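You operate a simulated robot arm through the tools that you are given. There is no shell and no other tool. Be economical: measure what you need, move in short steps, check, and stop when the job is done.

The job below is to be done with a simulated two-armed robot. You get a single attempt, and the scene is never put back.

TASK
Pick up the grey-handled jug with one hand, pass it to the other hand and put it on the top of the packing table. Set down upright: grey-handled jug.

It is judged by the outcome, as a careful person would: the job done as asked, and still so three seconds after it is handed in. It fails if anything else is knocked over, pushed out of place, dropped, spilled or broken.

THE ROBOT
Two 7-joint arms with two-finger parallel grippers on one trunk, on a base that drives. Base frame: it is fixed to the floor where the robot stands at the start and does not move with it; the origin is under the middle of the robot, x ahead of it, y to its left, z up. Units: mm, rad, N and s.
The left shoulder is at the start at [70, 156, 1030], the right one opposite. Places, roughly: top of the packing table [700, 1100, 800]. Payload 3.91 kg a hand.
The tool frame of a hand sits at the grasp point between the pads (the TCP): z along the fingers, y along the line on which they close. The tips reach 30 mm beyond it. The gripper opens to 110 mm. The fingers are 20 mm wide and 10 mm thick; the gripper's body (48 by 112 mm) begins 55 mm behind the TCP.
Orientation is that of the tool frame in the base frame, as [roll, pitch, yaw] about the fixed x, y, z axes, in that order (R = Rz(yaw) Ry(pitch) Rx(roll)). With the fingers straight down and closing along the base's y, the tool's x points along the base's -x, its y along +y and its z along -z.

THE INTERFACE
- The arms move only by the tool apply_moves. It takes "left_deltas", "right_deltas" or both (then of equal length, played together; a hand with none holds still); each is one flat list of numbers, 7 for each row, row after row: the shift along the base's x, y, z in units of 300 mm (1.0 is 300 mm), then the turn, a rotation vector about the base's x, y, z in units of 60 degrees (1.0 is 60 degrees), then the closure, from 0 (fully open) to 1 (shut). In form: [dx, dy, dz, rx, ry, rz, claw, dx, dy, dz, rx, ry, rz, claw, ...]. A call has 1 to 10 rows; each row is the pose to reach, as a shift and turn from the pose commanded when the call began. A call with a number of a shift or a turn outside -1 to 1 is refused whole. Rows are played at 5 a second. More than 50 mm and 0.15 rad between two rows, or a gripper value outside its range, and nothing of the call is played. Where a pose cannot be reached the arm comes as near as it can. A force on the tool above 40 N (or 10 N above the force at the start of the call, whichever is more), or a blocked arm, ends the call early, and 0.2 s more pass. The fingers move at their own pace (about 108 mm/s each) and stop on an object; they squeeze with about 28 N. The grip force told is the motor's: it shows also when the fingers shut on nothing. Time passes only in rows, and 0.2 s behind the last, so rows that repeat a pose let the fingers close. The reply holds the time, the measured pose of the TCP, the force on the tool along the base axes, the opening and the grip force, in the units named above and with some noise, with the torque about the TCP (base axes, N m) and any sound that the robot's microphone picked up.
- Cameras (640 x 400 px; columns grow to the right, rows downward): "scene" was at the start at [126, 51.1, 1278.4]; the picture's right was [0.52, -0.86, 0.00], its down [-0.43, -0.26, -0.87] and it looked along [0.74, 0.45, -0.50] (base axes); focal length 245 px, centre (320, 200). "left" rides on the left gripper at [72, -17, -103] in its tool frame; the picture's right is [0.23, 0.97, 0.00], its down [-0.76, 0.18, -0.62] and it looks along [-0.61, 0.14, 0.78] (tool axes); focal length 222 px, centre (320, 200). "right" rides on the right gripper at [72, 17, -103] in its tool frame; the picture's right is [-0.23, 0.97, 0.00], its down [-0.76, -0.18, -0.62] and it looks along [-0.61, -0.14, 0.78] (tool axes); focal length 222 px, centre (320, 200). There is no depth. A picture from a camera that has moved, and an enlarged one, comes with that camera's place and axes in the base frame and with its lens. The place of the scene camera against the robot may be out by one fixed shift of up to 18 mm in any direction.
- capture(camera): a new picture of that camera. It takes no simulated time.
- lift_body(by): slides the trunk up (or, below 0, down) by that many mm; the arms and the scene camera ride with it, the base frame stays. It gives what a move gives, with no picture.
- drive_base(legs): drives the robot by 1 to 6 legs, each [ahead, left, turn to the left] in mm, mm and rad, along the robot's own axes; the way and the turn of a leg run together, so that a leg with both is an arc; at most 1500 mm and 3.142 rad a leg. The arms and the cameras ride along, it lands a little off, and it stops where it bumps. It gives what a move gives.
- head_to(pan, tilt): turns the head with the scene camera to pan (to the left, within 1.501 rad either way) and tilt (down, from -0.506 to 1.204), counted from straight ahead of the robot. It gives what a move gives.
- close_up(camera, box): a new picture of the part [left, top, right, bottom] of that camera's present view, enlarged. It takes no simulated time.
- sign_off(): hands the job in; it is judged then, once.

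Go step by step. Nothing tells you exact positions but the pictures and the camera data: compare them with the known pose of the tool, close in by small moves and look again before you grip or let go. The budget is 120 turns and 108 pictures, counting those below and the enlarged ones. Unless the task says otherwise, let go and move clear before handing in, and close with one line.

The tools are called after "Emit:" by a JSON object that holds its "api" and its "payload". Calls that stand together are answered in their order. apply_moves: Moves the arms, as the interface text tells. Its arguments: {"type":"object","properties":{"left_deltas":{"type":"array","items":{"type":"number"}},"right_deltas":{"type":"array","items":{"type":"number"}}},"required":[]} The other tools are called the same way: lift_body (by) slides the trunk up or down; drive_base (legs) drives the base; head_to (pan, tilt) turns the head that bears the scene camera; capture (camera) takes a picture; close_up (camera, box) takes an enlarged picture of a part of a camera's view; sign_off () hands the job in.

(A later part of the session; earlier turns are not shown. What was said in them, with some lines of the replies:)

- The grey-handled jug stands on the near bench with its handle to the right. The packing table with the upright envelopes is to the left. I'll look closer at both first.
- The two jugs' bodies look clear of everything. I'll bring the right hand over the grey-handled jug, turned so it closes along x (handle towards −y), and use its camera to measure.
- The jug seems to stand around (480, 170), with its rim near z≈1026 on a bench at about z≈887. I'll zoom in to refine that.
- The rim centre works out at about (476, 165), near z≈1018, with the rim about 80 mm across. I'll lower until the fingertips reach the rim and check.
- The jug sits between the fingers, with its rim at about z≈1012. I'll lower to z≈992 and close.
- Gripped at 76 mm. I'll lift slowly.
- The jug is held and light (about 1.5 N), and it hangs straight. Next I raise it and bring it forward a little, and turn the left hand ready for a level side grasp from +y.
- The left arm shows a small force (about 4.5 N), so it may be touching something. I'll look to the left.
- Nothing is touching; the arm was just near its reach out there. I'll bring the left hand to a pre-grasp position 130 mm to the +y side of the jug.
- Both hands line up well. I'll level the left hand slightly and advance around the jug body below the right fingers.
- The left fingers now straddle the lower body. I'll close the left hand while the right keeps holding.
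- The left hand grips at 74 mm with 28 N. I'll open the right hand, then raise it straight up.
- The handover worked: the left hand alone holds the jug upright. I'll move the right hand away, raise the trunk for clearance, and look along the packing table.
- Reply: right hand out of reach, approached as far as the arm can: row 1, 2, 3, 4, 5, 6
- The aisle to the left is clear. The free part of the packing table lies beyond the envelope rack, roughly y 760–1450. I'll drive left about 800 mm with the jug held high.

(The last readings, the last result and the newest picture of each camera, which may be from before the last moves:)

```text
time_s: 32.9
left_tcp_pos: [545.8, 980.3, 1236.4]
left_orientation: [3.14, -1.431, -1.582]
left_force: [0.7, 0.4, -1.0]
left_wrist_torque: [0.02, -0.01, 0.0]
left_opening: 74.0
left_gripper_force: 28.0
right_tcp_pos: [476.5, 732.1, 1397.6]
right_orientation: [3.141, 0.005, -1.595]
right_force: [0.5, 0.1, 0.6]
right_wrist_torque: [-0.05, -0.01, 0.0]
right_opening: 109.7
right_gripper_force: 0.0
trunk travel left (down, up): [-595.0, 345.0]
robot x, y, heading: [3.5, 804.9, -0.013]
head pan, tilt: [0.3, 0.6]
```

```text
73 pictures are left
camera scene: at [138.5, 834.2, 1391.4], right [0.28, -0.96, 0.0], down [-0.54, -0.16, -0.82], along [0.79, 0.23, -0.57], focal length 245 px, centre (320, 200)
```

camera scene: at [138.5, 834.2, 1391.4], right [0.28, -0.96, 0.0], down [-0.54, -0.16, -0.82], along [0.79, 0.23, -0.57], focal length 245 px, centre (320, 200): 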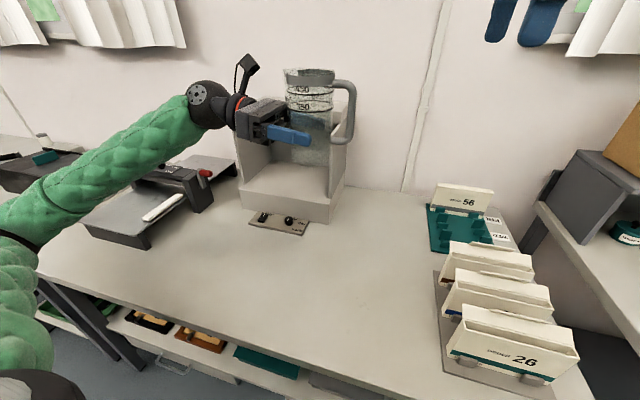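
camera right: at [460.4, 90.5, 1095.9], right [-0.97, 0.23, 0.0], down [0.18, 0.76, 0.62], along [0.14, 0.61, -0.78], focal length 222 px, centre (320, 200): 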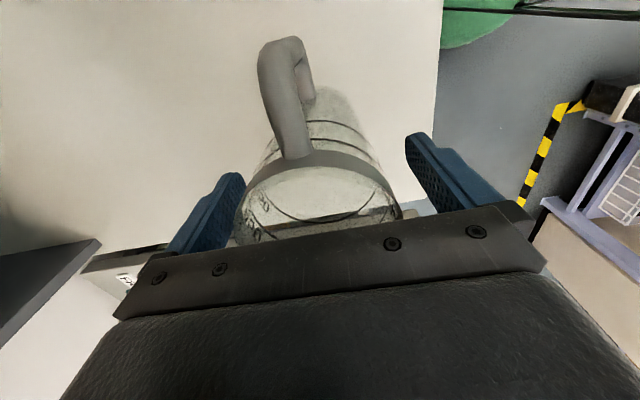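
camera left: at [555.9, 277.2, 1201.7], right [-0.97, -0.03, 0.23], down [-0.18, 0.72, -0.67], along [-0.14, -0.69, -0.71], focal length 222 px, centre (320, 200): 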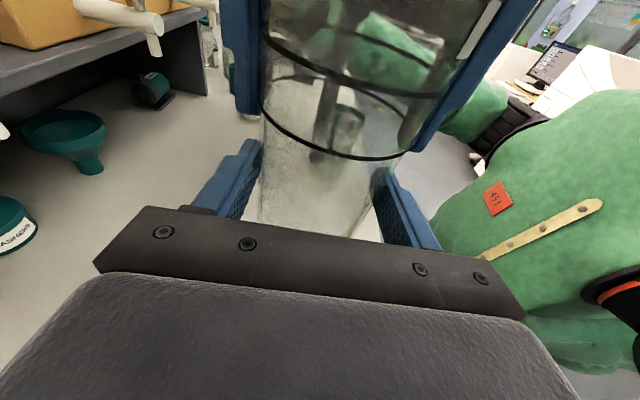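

There is a wide clear area straight ahead. I'll turn the left hand, with the jug, towards pointing forward so the arm comes in over the front edge.

Emit:
{"api": "apply_moves", "payload": {"left_deltas": [0.03, 0, 0, 0, 0, 0.11, 1, 0.06, 0, 0, 0, 0, 0.22, 1, 0.09, 0, 0, 0, 0, 0.33, 1, 0.12, 0, 0, 0, 0, 0.44, 1, 0.15, 0, 0, 0, 0, 0.55, 1, 0.18, 0, 0, 0, 0, 0.66, 1, 0.21, 0, 0, 0, 0, 0.77, 1, 0.24, 0, 0, 0, 0, 0.88, 1, 0.25, 0, 0, 0, 0, 1, 1]}}

Emit:
{"api": "capture", "payload": {"camera": "scene"}}

```text
time_s: 34.9
left_tcp_pos: [588.2, 971.3, 1248.2]
left_orientation: [-3.122, -1.406, -1.181]
left_force: [0.4, 0.6, 3.8]
left_wrist_torque: [0.32, 0.14, 0.03]
left_opening: 74.0
left_gripper_force: 27.8
left hand out of reach, approached as far as the arm can: row 4, 5, 6, 7, 8, 9
right_tcp_pos: [480.6, 732.2, 1397.1]
right_orientation: [3.136, 0.006, -1.593]
right_force: [0.9, 1.0, 0.0]
right_wrist_torque: [-0.01, 0.08, 0.01]
right_opening: 110.0
right_gripper_force: 0.0
trunk travel left (down, up): [-595.0, 345.0]
robot x, y, heading: [6.9, 802.8, -0.012]
head pan, tilt: [0.3, 0.6]
```

```text
72 pictures are left
camera scene: at [140.9, 834.2, 1391.5], right [0.28, -0.96, 0.0], down [-0.54, -0.16, -0.82], along [0.79, 0.23, -0.57], focal length 245 px, centre (320, 200)
```

scene: 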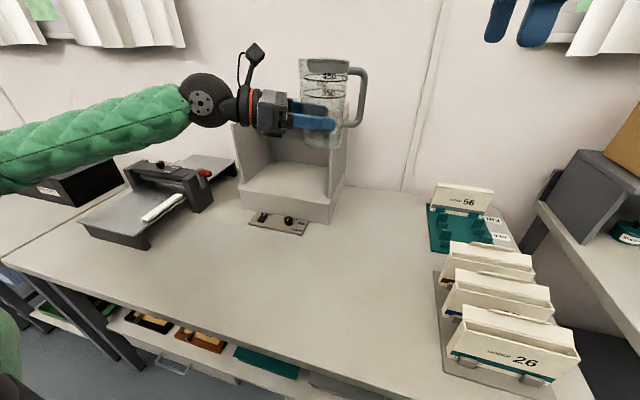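

The wrist reached its turning limit at about +22°. I'll go back to a comfortable yaw, then raise the trunk and lower the arm so the elbow stays high over the table.

Emit:
{"api": "apply_moves", "payload": {"left_deltas": [-0.03, 0, 0, 0, 0, -0.12, 1, -0.06, 0, 0, 0, 0, -0.24, 1, -0.09, 0, 0, 0, 0, -0.36, 1, -0.12, 0, 0, 0, 0, -0.48, 1, -0.15, 0, 0, 0, 0, -0.6, 1, -0.18, 0, 0, 0, 0, -0.72, 1, -0.2, 0, 0, 0, 0, -0.8, 1, -0.2, 0, 0, 0, 0, -0.8, 1]}}

Emit:
{"api": "lift_body", "payload": {"by": 200}}

Emit:
{"api": "apply_moves", "payload": {"left_deltas": [0, 0, -0.1, 0, 0, 0, 1, 0, 0, -0.2, 0, 0, 0, 1, 0, 0, -0.3, 0, 0, 0, 1, 0, 0, -0.4, 0, 0, 0, 1, 0, 0, -0.5, 0, 0, 0, 1, 0, 0, -0.6, 0, 0, 0, 1, 0, 0, -0.7, 0, 0, 0, 1, 0, 0, -0.8, 0, 0, 0, 1]}}

Emit:
{"api": "head_to", "payload": {"pan": 0.7, "tilt": 0.7}}

Emit:
{"api": "capture", "payload": {"camera": "scene"}}

```text
time_s: 36.7
left_tcp_pos: [524.4, 971.0, 1250.1]
left_orientation: [-3.092, -1.409, -2.052]
left_force: [0.9, -0.1, -1.8]
left_wrist_torque: [0.04, -0.02, 0.02]
left_opening: 74.1
left_gripper_force: 27.8
right_tcp_pos: [475.6, 730.7, 1397.6]
right_orientation: [3.139, 0.005, -1.596]
right_force: [0.3, 0.6, -0.9]
right_wrist_torque: [0.01, -0.01, 0.0]
right_opening: 109.9
right_gripper_force: 0.1
trunk travel left (down, up): [-595.0, 345.0]
robot x, y, heading: [5.2, 805.9, -0.017]
head pan, tilt: [0.3, 0.6]
```

```text
time_s: 38.9
left_tcp_pos: [526.4, 969.9, 1450.7]
left_orientation: [-3.096, -1.406, -2.05]
left_force: [0.1, 0.3, -0.4]
left_wrist_torque: [0.03, 0.0, 0.0]
left_opening: 74.6
left_gripper_force: 28.1
right_tcp_pos: [476.1, 730.5, 1598.7]
right_orientation: [-3.141, 0.003, -1.595]
right_force: [-0.4, -0.1, 0.6]
right_wrist_torque: [-0.04, 0.0, -0.02]
right_opening: 109.9
right_gripper_force: 0.0
trunk travel left (down, up): [-795.0, 145.0]
robot x, y, heading: [5.5, 805.6, -0.015]
head pan, tilt: [0.3, 0.6]
```

```text
time_s: 40.7
left_tcp_pos: [524.5, 968.1, 1210.6]
left_orientation: [-3.091, -1.406, -2.054]
left_force: [-0.5, -0.5, 0.5]
left_wrist_torque: [0.06, -0.02, 0.0]
left_opening: 74.2
left_gripper_force: 28.1
right_tcp_pos: [477.0, 731.3, 1599.2]
right_orientation: [3.14, 0.006, -1.595]
right_force: [0.6, -0.2, 0.1]
right_wrist_torque: [0.0, -0.01, 0.0]
right_opening: 110.0
right_gripper_force: 0.0
trunk travel left (down, up): [-795.0, 145.0]
robot x, y, heading: [7.3, 806.7, -0.013]
head pan, tilt: [0.3, 0.6]
```

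```text
time_s: 41.5
left_tcp_pos: [525.7, 968.0, 1210.9]
left_orientation: [-3.093, -1.407, -2.05]
left_force: [0.0, 0.5, -1.8]
left_wrist_torque: [0.01, -0.01, -0.04]
left_opening: 74.3
left_gripper_force: 27.5
right_tcp_pos: [476.6, 731.5, 1597.4]
right_orientation: [3.139, 0.007, -1.596]
right_force: [-0.6, 0.2, 0.6]
right_wrist_torque: [0.0, -0.03, 0.01]
right_opening: 110.1
right_gripper_force: 0.1
trunk travel left (down, up): [-795.0, 145.0]
robot x, y, heading: [3.3, 803.0, -0.009]
head pan, tilt: [0.7, 0.7]
```

```text
71 pictures are left
camera scene: at [119.6, 862.9, 1582.8], right [0.63, -0.77, 0.0], down [-0.5, -0.41, -0.76], along [0.59, 0.48, -0.64], focal length 245 px, centre (320, 200)
```

scene: 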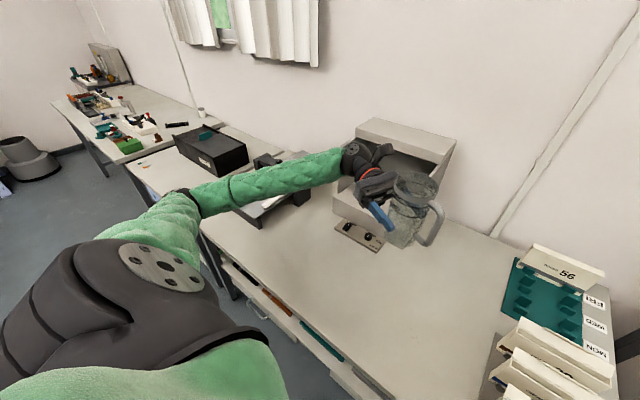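

Forearm and elbow are comfortably high. I'll undo the excess yaw and keep lowering the arm.

Emit:
{"api": "apply_moves", "payload": {"left_deltas": [0, 0, -0.1, 0, 0, 0.06, 1, 0, 0, -0.2, 0, 0, 0.12, 1, 0, 0, -0.3, 0, 0, 0.18, 1, 0, 0, -0.4, -0.01, 0, 0.24, 1, 0, 0, -0.5, -0.02, 0, 0.3, 1, 0, 0, -0.6, -0.02, 0, 0.36, 1, 0, 0, -0.7, -0.02, 0, 0.42, 1, 0, 0, -0.75, -0.02, 0, 0.45, 1, 0, 0, -0.75, -0.02, 0, 0.45, 1]}}

Emit:
{"api": "capture", "payload": {"camera": "scene"}}

Emit:
{"api": "capture", "payload": {"camera": "left"}}

```text
time_s: 43.5
left_tcp_pos: [525.2, 970.1, 982.8]
left_orientation: [-3.057, -1.425, -1.613]
left_force: [-0.2, -0.3, -1.0]
left_wrist_torque: [0.01, -0.03, -0.01]
left_opening: 74.2
left_gripper_force: 28.0
right_tcp_pos: [477.5, 731.3, 1598.5]
right_orientation: [3.14, 0.005, -1.594]
right_force: [-0.3, -0.3, 0.4]
right_wrist_torque: [-0.01, 0.02, -0.03]
right_opening: 110.3
right_gripper_force: 0.1
trunk travel left (down, up): [-795.0, 145.0]
robot x, y, heading: [6.6, 805.3, -0.011]
head pan, tilt: [0.7, 0.7]
```

```text
70 pictures are left
camera scene: at [119.5, 863.0, 1582.8], right [0.63, -0.77, 0.0], down [-0.5, -0.41, -0.76], along [0.59, 0.49, -0.64], focal length 245 px, centre (320, 200)
```

scene: 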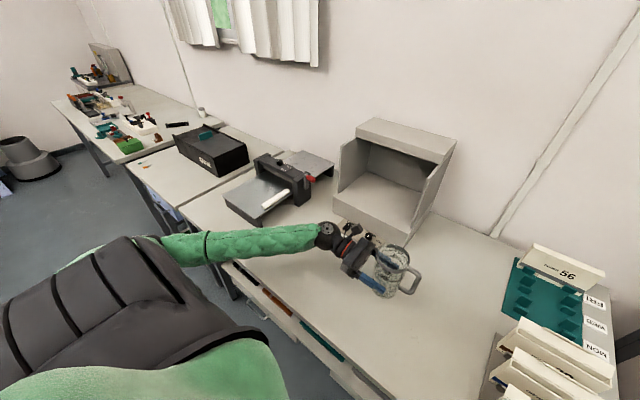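

```text
69 pictures are left
camera left: at [538.4, 1064.4, 1069.6], right [-0.97, -0.07, 0.21], down [-0.2, 0.72, -0.67], along [-0.1, -0.69, -0.71], focal length 222 px, centre (320, 200)
```

left: 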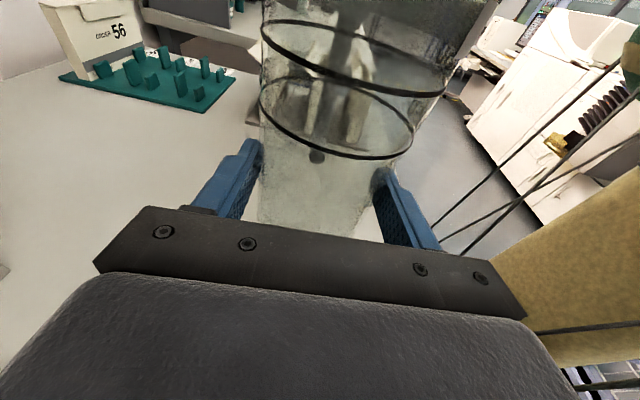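

Arm is well clear. I'll lower another 85 mm and look at the gap.

Emit:
{"api": "apply_moves", "payload": {"left_deltas": [0, 0, -0.1, 0, 0, 0, 1, 0, 0, -0.2, 0, 0, 0, 1, 0, 0, -0.28, 0, 0, 0, 1, 0, 0, -0.28, 0, 0, 0, 1]}}

Emit:
{"api": "close_up", "payload": {"camera": "scene", "box": [280, 180, 480, 320]}}

Emit:
{"api": "capture", "payload": {"camera": "left"}}

```text
time_s: 44.5
left_tcp_pos: [524.8, 969.3, 901.6]
left_orientation: [-3.059, -1.426, -1.612]
left_force: [-0.3, -0.1, -1.6]
left_wrist_torque: [0.02, 0.0, -0.01]
left_opening: 74.2
left_gripper_force: 28.1
right_tcp_pos: [476.4, 732.0, 1597.8]
right_orientation: [3.141, 0.005, -1.595]
right_force: [-0.5, 0.3, 0.3]
right_wrist_torque: [0.03, -0.02, 0.0]
right_opening: 110.0
right_gripper_force: 0.1
trunk travel left (down, up): [-795.0, 145.0]
robot x, y, heading: [4.9, 804.3, -0.014]
head pan, tilt: [0.7, 0.7]
```

```text
2.86 times, centred on (380, 250) of scene
camera zoom: at [119.5, 863.0, 1582.8], right [0.63, -0.77, 0.0], down [-0.5, -0.41, -0.76], along [0.59, 0.49, -0.64], focal length 699 px, centre (149, 57)
```

zoom: 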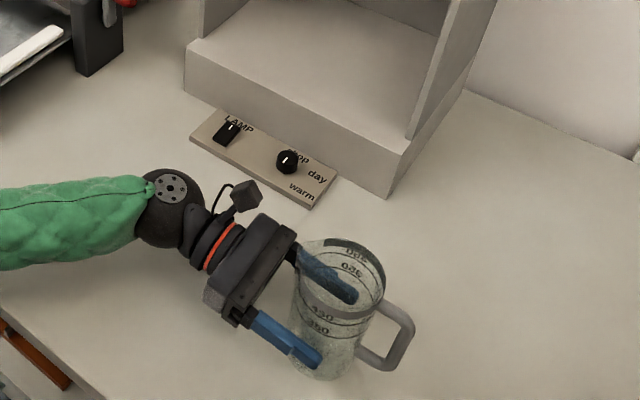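

```text
67 pictures are left
camera left: at [537.4, 1063.8, 988.4], right [-0.97, -0.07, 0.21], down [-0.2, 0.72, -0.67], along [-0.11, -0.69, -0.71], focal length 222 px, centre (320, 200)
```

left: 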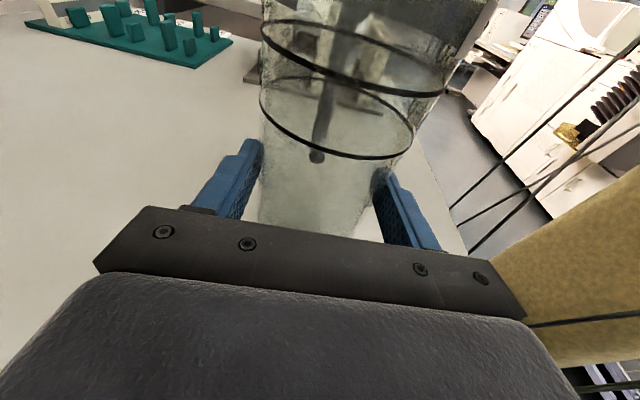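

Emit:
{"api": "apply_moves", "payload": {"left_deltas": [0, 0, -0.03, 0, 0, 0, 1, 0, 0, -0.06, 0, 0, 0, 1, 0, 0, -0.06, 0, 0, 0, 1]}}

Emit:
{"api": "close_up", "payload": {"camera": "scene", "box": [350, 240, 450, 320]}}

```text
time_s: 45.3
left_tcp_pos: [525.0, 970.6, 884.6]
left_orientation: [-3.06, -1.427, -1.612]
left_force: [0.0, -0.1, -1.0]
left_wrist_torque: [0.03, -0.01, 0.0]
left_opening: 74.1
left_gripper_force: 28.3
right_tcp_pos: [476.2, 731.6, 1598.6]
right_orientation: [3.141, 0.008, -1.597]
right_force: [-1.5, 0.7, 0.6]
right_wrist_torque: [-0.03, 0.02, 0.03]
right_opening: 110.1
right_gripper_force: 0.1
trunk travel left (down, up): [-795.0, 145.0]
robot x, y, heading: [9.5, 804.0, -0.019]
head pan, tilt: [0.7, 0.7]
```

```text
5.00 times, centred on (400, 280) of scene
camera zoom: at [119.4, 863.0, 1582.8], right [0.63, -0.77, 0.0], down [-0.5, -0.41, -0.76], along [0.59, 0.49, -0.64], focal length 1223 px, centre (-80, -200)
```

zoom: 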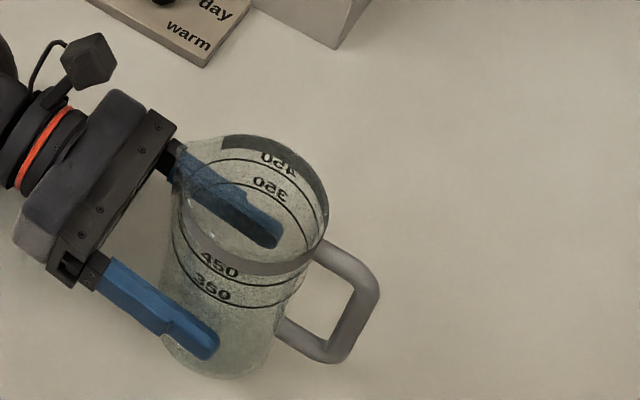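

Still free of the table. I'll go down in small steps, watching the force.

Emit:
{"api": "apply_moves", "payload": {"left_deltas": [0, 0, -0.012, 0, 0, 0, 1, 0, 0, -0.024, 0, 0, 0, 1, 0, 0, -0.024, 0, 0, 0, 1]}}

Emit:
{"api": "apply_moves", "payload": {"left_deltas": [0, 0, -0.01, 0, 0, 0, 1, 0, 0, -0.014, 0, 0, 0, 1, 0, 0, -0.014, 0, 0, 0, 1]}}

```text
time_s: 46.1
left_tcp_pos: [524.8, 969.7, 876.4]
left_orientation: [-3.057, -1.426, -1.615]
left_force: [-0.6, -0.4, -1.2]
left_wrist_torque: [0.05, 0.0, 0.01]
left_opening: 74.3
left_gripper_force: 28.2
right_tcp_pos: [476.8, 732.0, 1598.4]
right_orientation: [3.141, 0.005, -1.596]
right_force: [-0.1, -0.2, 0.2]
right_wrist_torque: [0.02, 0.02, 0.0]
right_opening: 109.9
right_gripper_force: 0.1
trunk travel left (down, up): [-795.0, 145.0]
robot x, y, heading: [5.1, 802.9, -0.015]
head pan, tilt: [0.7, 0.7]
```

```text
time_s: 46.9
left_tcp_pos: [524.4, 969.0, 873.2]
left_orientation: [-3.044, -1.428, -1.626]
left_force: [8.9, 3.5, 25.9]
left_wrist_torque: [-0.65, -0.02, 0.23]
left_opening: 74.2
left_gripper_force: 28.1
right_tcp_pos: [474.6, 731.3, 1598.4]
right_orientation: [3.139, 0.007, -1.595]
right_force: [-0.6, 1.1, 0.0]
right_wrist_torque: [-0.04, -0.02, -0.01]
right_opening: 110.0
right_gripper_force: 0.1
trunk travel left (down, up): [-795.0, 145.0]
robot x, y, heading: [4.6, 806.3, -0.014]
head pan, tilt: [0.7, 0.7]
```

Contact at TCP z≈873. I'll ease up a little to relieve the pressure.

Emit:
{"api": "apply_moves", "payload": {"left_deltas": [0, 0, 0.004, 0, 0, 0, 1, 0, 0, 0.008, 0, 0, 0, 1, 0, 0, 0.008, 0, 0, 0, 1]}}

Emit:
{"api": "capture", "payload": {"camera": "left"}}

```text
time_s: 47.7
left_tcp_pos: [523.4, 968.3, 874.0]
left_orientation: [-3.065, -1.428, -1.607]
left_force: [3.3, -0.2, 8.5]
left_wrist_torque: [-0.35, -0.06, 0.1]
left_opening: 74.2
left_gripper_force: 28.1
right_tcp_pos: [476.9, 731.3, 1597.1]
right_orientation: [3.14, 0.007, -1.596]
right_force: [-1.0, -0.3, 0.1]
right_wrist_torque: [0.02, 0.02, 0.0]
right_opening: 110.0
right_gripper_force: 0.2
trunk travel left (down, up): [-795.0, 145.0]
robot x, y, heading: [5.4, 803.5, -0.013]
head pan, tilt: [0.7, 0.7]
```

```text
65 pictures are left
camera left: at [536.8, 1063.0, 959.5], right [-0.97, -0.07, 0.21], down [-0.2, 0.72, -0.67], along [-0.11, -0.69, -0.71], focal length 222 px, centre (320, 200)
```

left: 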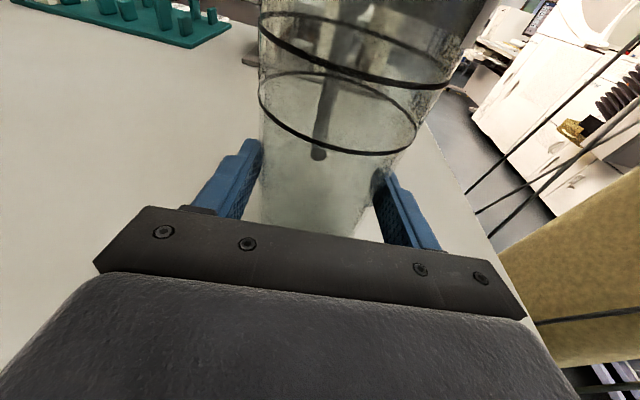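

Emit:
{"api": "apply_moves", "payload": {"left_deltas": [0, 0, 0.003, 0, 0, 0, 1, 0, 0, 0.003, 0, 0, 0, 1]}}

Emit:
{"api": "apply_moves", "payload": {"left_deltas": [0, 0, 0, 0, 0, 0, 0.3, 0, 0, 0, 0, 0, 0, 0.15, 0, 0, 0, 0, 0, 0, 0, 0, 0, 0, 0, 0, 0, 0]}}

Emit:
{"api": "capture", "payload": {"camera": "left"}}

Emit:
{"api": "close_up", "payload": {"camera": "scene", "box": [330, 230, 450, 326]}}

```text
time_s: 48.3
left_tcp_pos: [524.5, 968.7, 874.6]
left_orientation: [-3.065, -1.425, -1.608]
left_force: [0.0, 0.1, -0.8]
left_wrist_torque: [0.0, -0.01, 0.01]
left_opening: 74.3
left_gripper_force: 28.2
right_tcp_pos: [476.0, 732.0, 1598.8]
right_orientation: [3.141, 0.006, -1.596]
right_force: [0.8, 0.2, 0.4]
right_wrist_torque: [0.02, 0.01, 0.02]
right_opening: 110.0
right_gripper_force: 0.2
trunk travel left (down, up): [-795.0, 145.0]
robot x, y, heading: [2.0, 804.0, -0.015]
head pan, tilt: [0.7, 0.7]
```

```text
time_s: 49.3
left_tcp_pos: [525.1, 970.2, 874.5]
left_orientation: [-3.057, -1.426, -1.613]
left_force: [0.4, 0.4, 0.6]
left_wrist_torque: [-0.03, 0.0, 0.0]
left_opening: 110.1
left_gripper_force: 0.1
right_tcp_pos: [476.7, 732.4, 1597.7]
right_orientation: [3.141, 0.007, -1.594]
right_force: [-0.3, -0.3, -0.9]
right_wrist_torque: [-0.03, -0.03, 0.01]
right_opening: 110.3
right_gripper_force: 0.1
trunk travel left (down, up): [-795.0, 145.0]
robot x, y, heading: [8.6, 806.7, -0.009]
head pan, tilt: [0.7, 0.7]
```

```text
64 pictures are left
camera left: at [537.7, 1063.2, 961.2], right [-0.97, -0.07, 0.21], down [-0.2, 0.72, -0.67], along [-0.11, -0.69, -0.71], focal length 222 px, centre (320, 200)
```

left: 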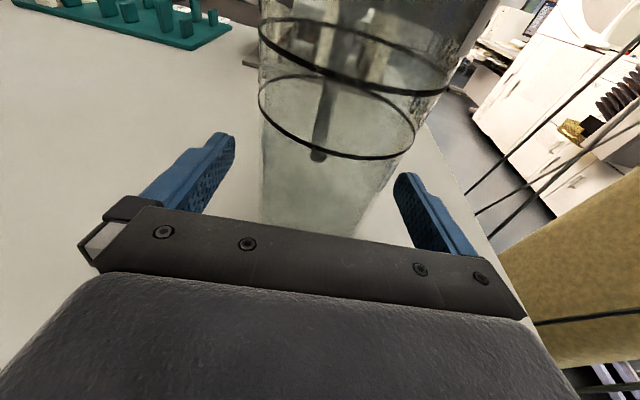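

```text
4.17 times, centred on (390, 278) of scene
camera zoom: at [119.4, 863.0, 1582.8], right [0.63, -0.77, 0.0], down [-0.5, -0.41, -0.76], along [0.59, 0.49, -0.64], focal length 1019 px, centre (28, -125)
```

zoom: 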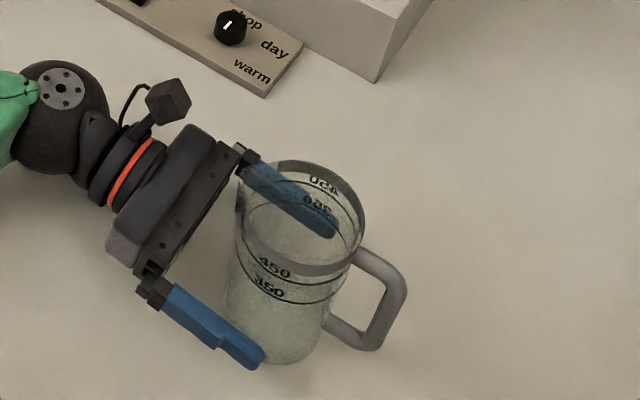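

The jug stands free. I'll back straight out along +y, then raise the hand.

Emit:
{"api": "apply_moves", "payload": {"left_deltas": [0, 0.05, 0.007, 0, 0, 0, 0, 0, 0.12, 0.016, 0, 0, 0, 0, 0, 0.2, 0.027, 0, 0, 0, 0, 0, 0.3, 0.04, 0, 0, 0, 0, 0, 0.4, 0.055, 0, 0, 0, 0, 0, 0.4, 0.15, 0, 0, 0, 0, 0, 0.4, 0.3, 0, 0, 0, 0, 0, 0.4, 0.45, 0, 0, 0, 0, 0, 0.4, 0.6, 0, 0, 0, 0]}}

Emit:
{"api": "capture", "payload": {"camera": "scene"}}

Emit:
{"api": "close_up", "payload": {"camera": "scene", "box": [330, 230, 450, 326]}}

```text
time_s: 51.3
left_tcp_pos: [525.0, 1088.7, 1055.4]
left_orientation: [-3.062, -1.427, -1.609]
left_force: [0.2, 0.7, -0.4]
left_wrist_torque: [0.02, -0.01, 0.01]
left_opening: 110.0
left_gripper_force: 0.1
right_tcp_pos: [476.7, 731.0, 1597.7]
right_orientation: [3.14, 0.006, -1.596]
right_force: [-0.1, -0.4, -0.3]
right_wrist_torque: [-0.01, 0.03, -0.01]
right_opening: 110.1
right_gripper_force: 0.1
trunk travel left (down, up): [-795.0, 145.0]
robot x, y, heading: [5.9, 803.8, -0.011]
head pan, tilt: [0.7, 0.7]
```

```text
62 pictures are left
camera scene: at [119.1, 862.5, 1582.8], right [0.63, -0.77, 0.0], down [-0.5, -0.41, -0.76], along [0.59, 0.49, -0.64], focal length 245 px, centre (320, 200)
```

scene: 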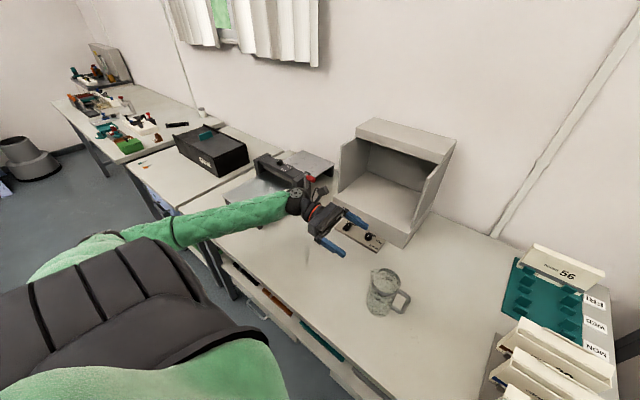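

```text
4.17 times, centred on (390, 278) of scene
camera zoom: at [119.1, 862.5, 1582.8], right [0.63, -0.77, 0.0], down [-0.5, -0.41, -0.76], along [0.59, 0.49, -0.64], focal length 1019 px, centre (28, -125)
```

zoom: 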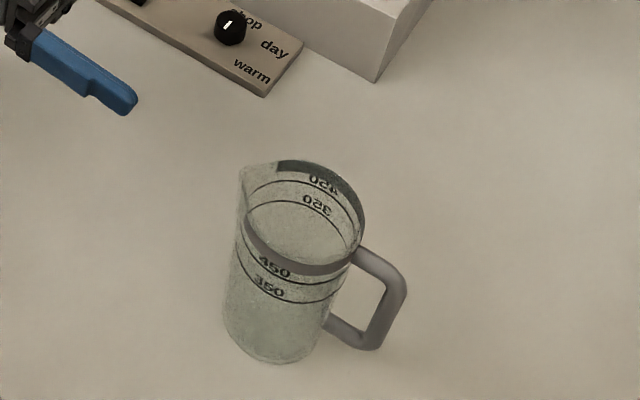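

The jug stands upright on the packing table, both hands are clear, and nothing else has moved, so I'm handing in.

Emit:
{"api": "sign_off", "payload": {}}

```text
The job is handed in.
```

The right hand picked up the grey-handled jug and passed it to the left, which set it upright on the packing table; the last picture showed it standing there, with nothing else disturbed.
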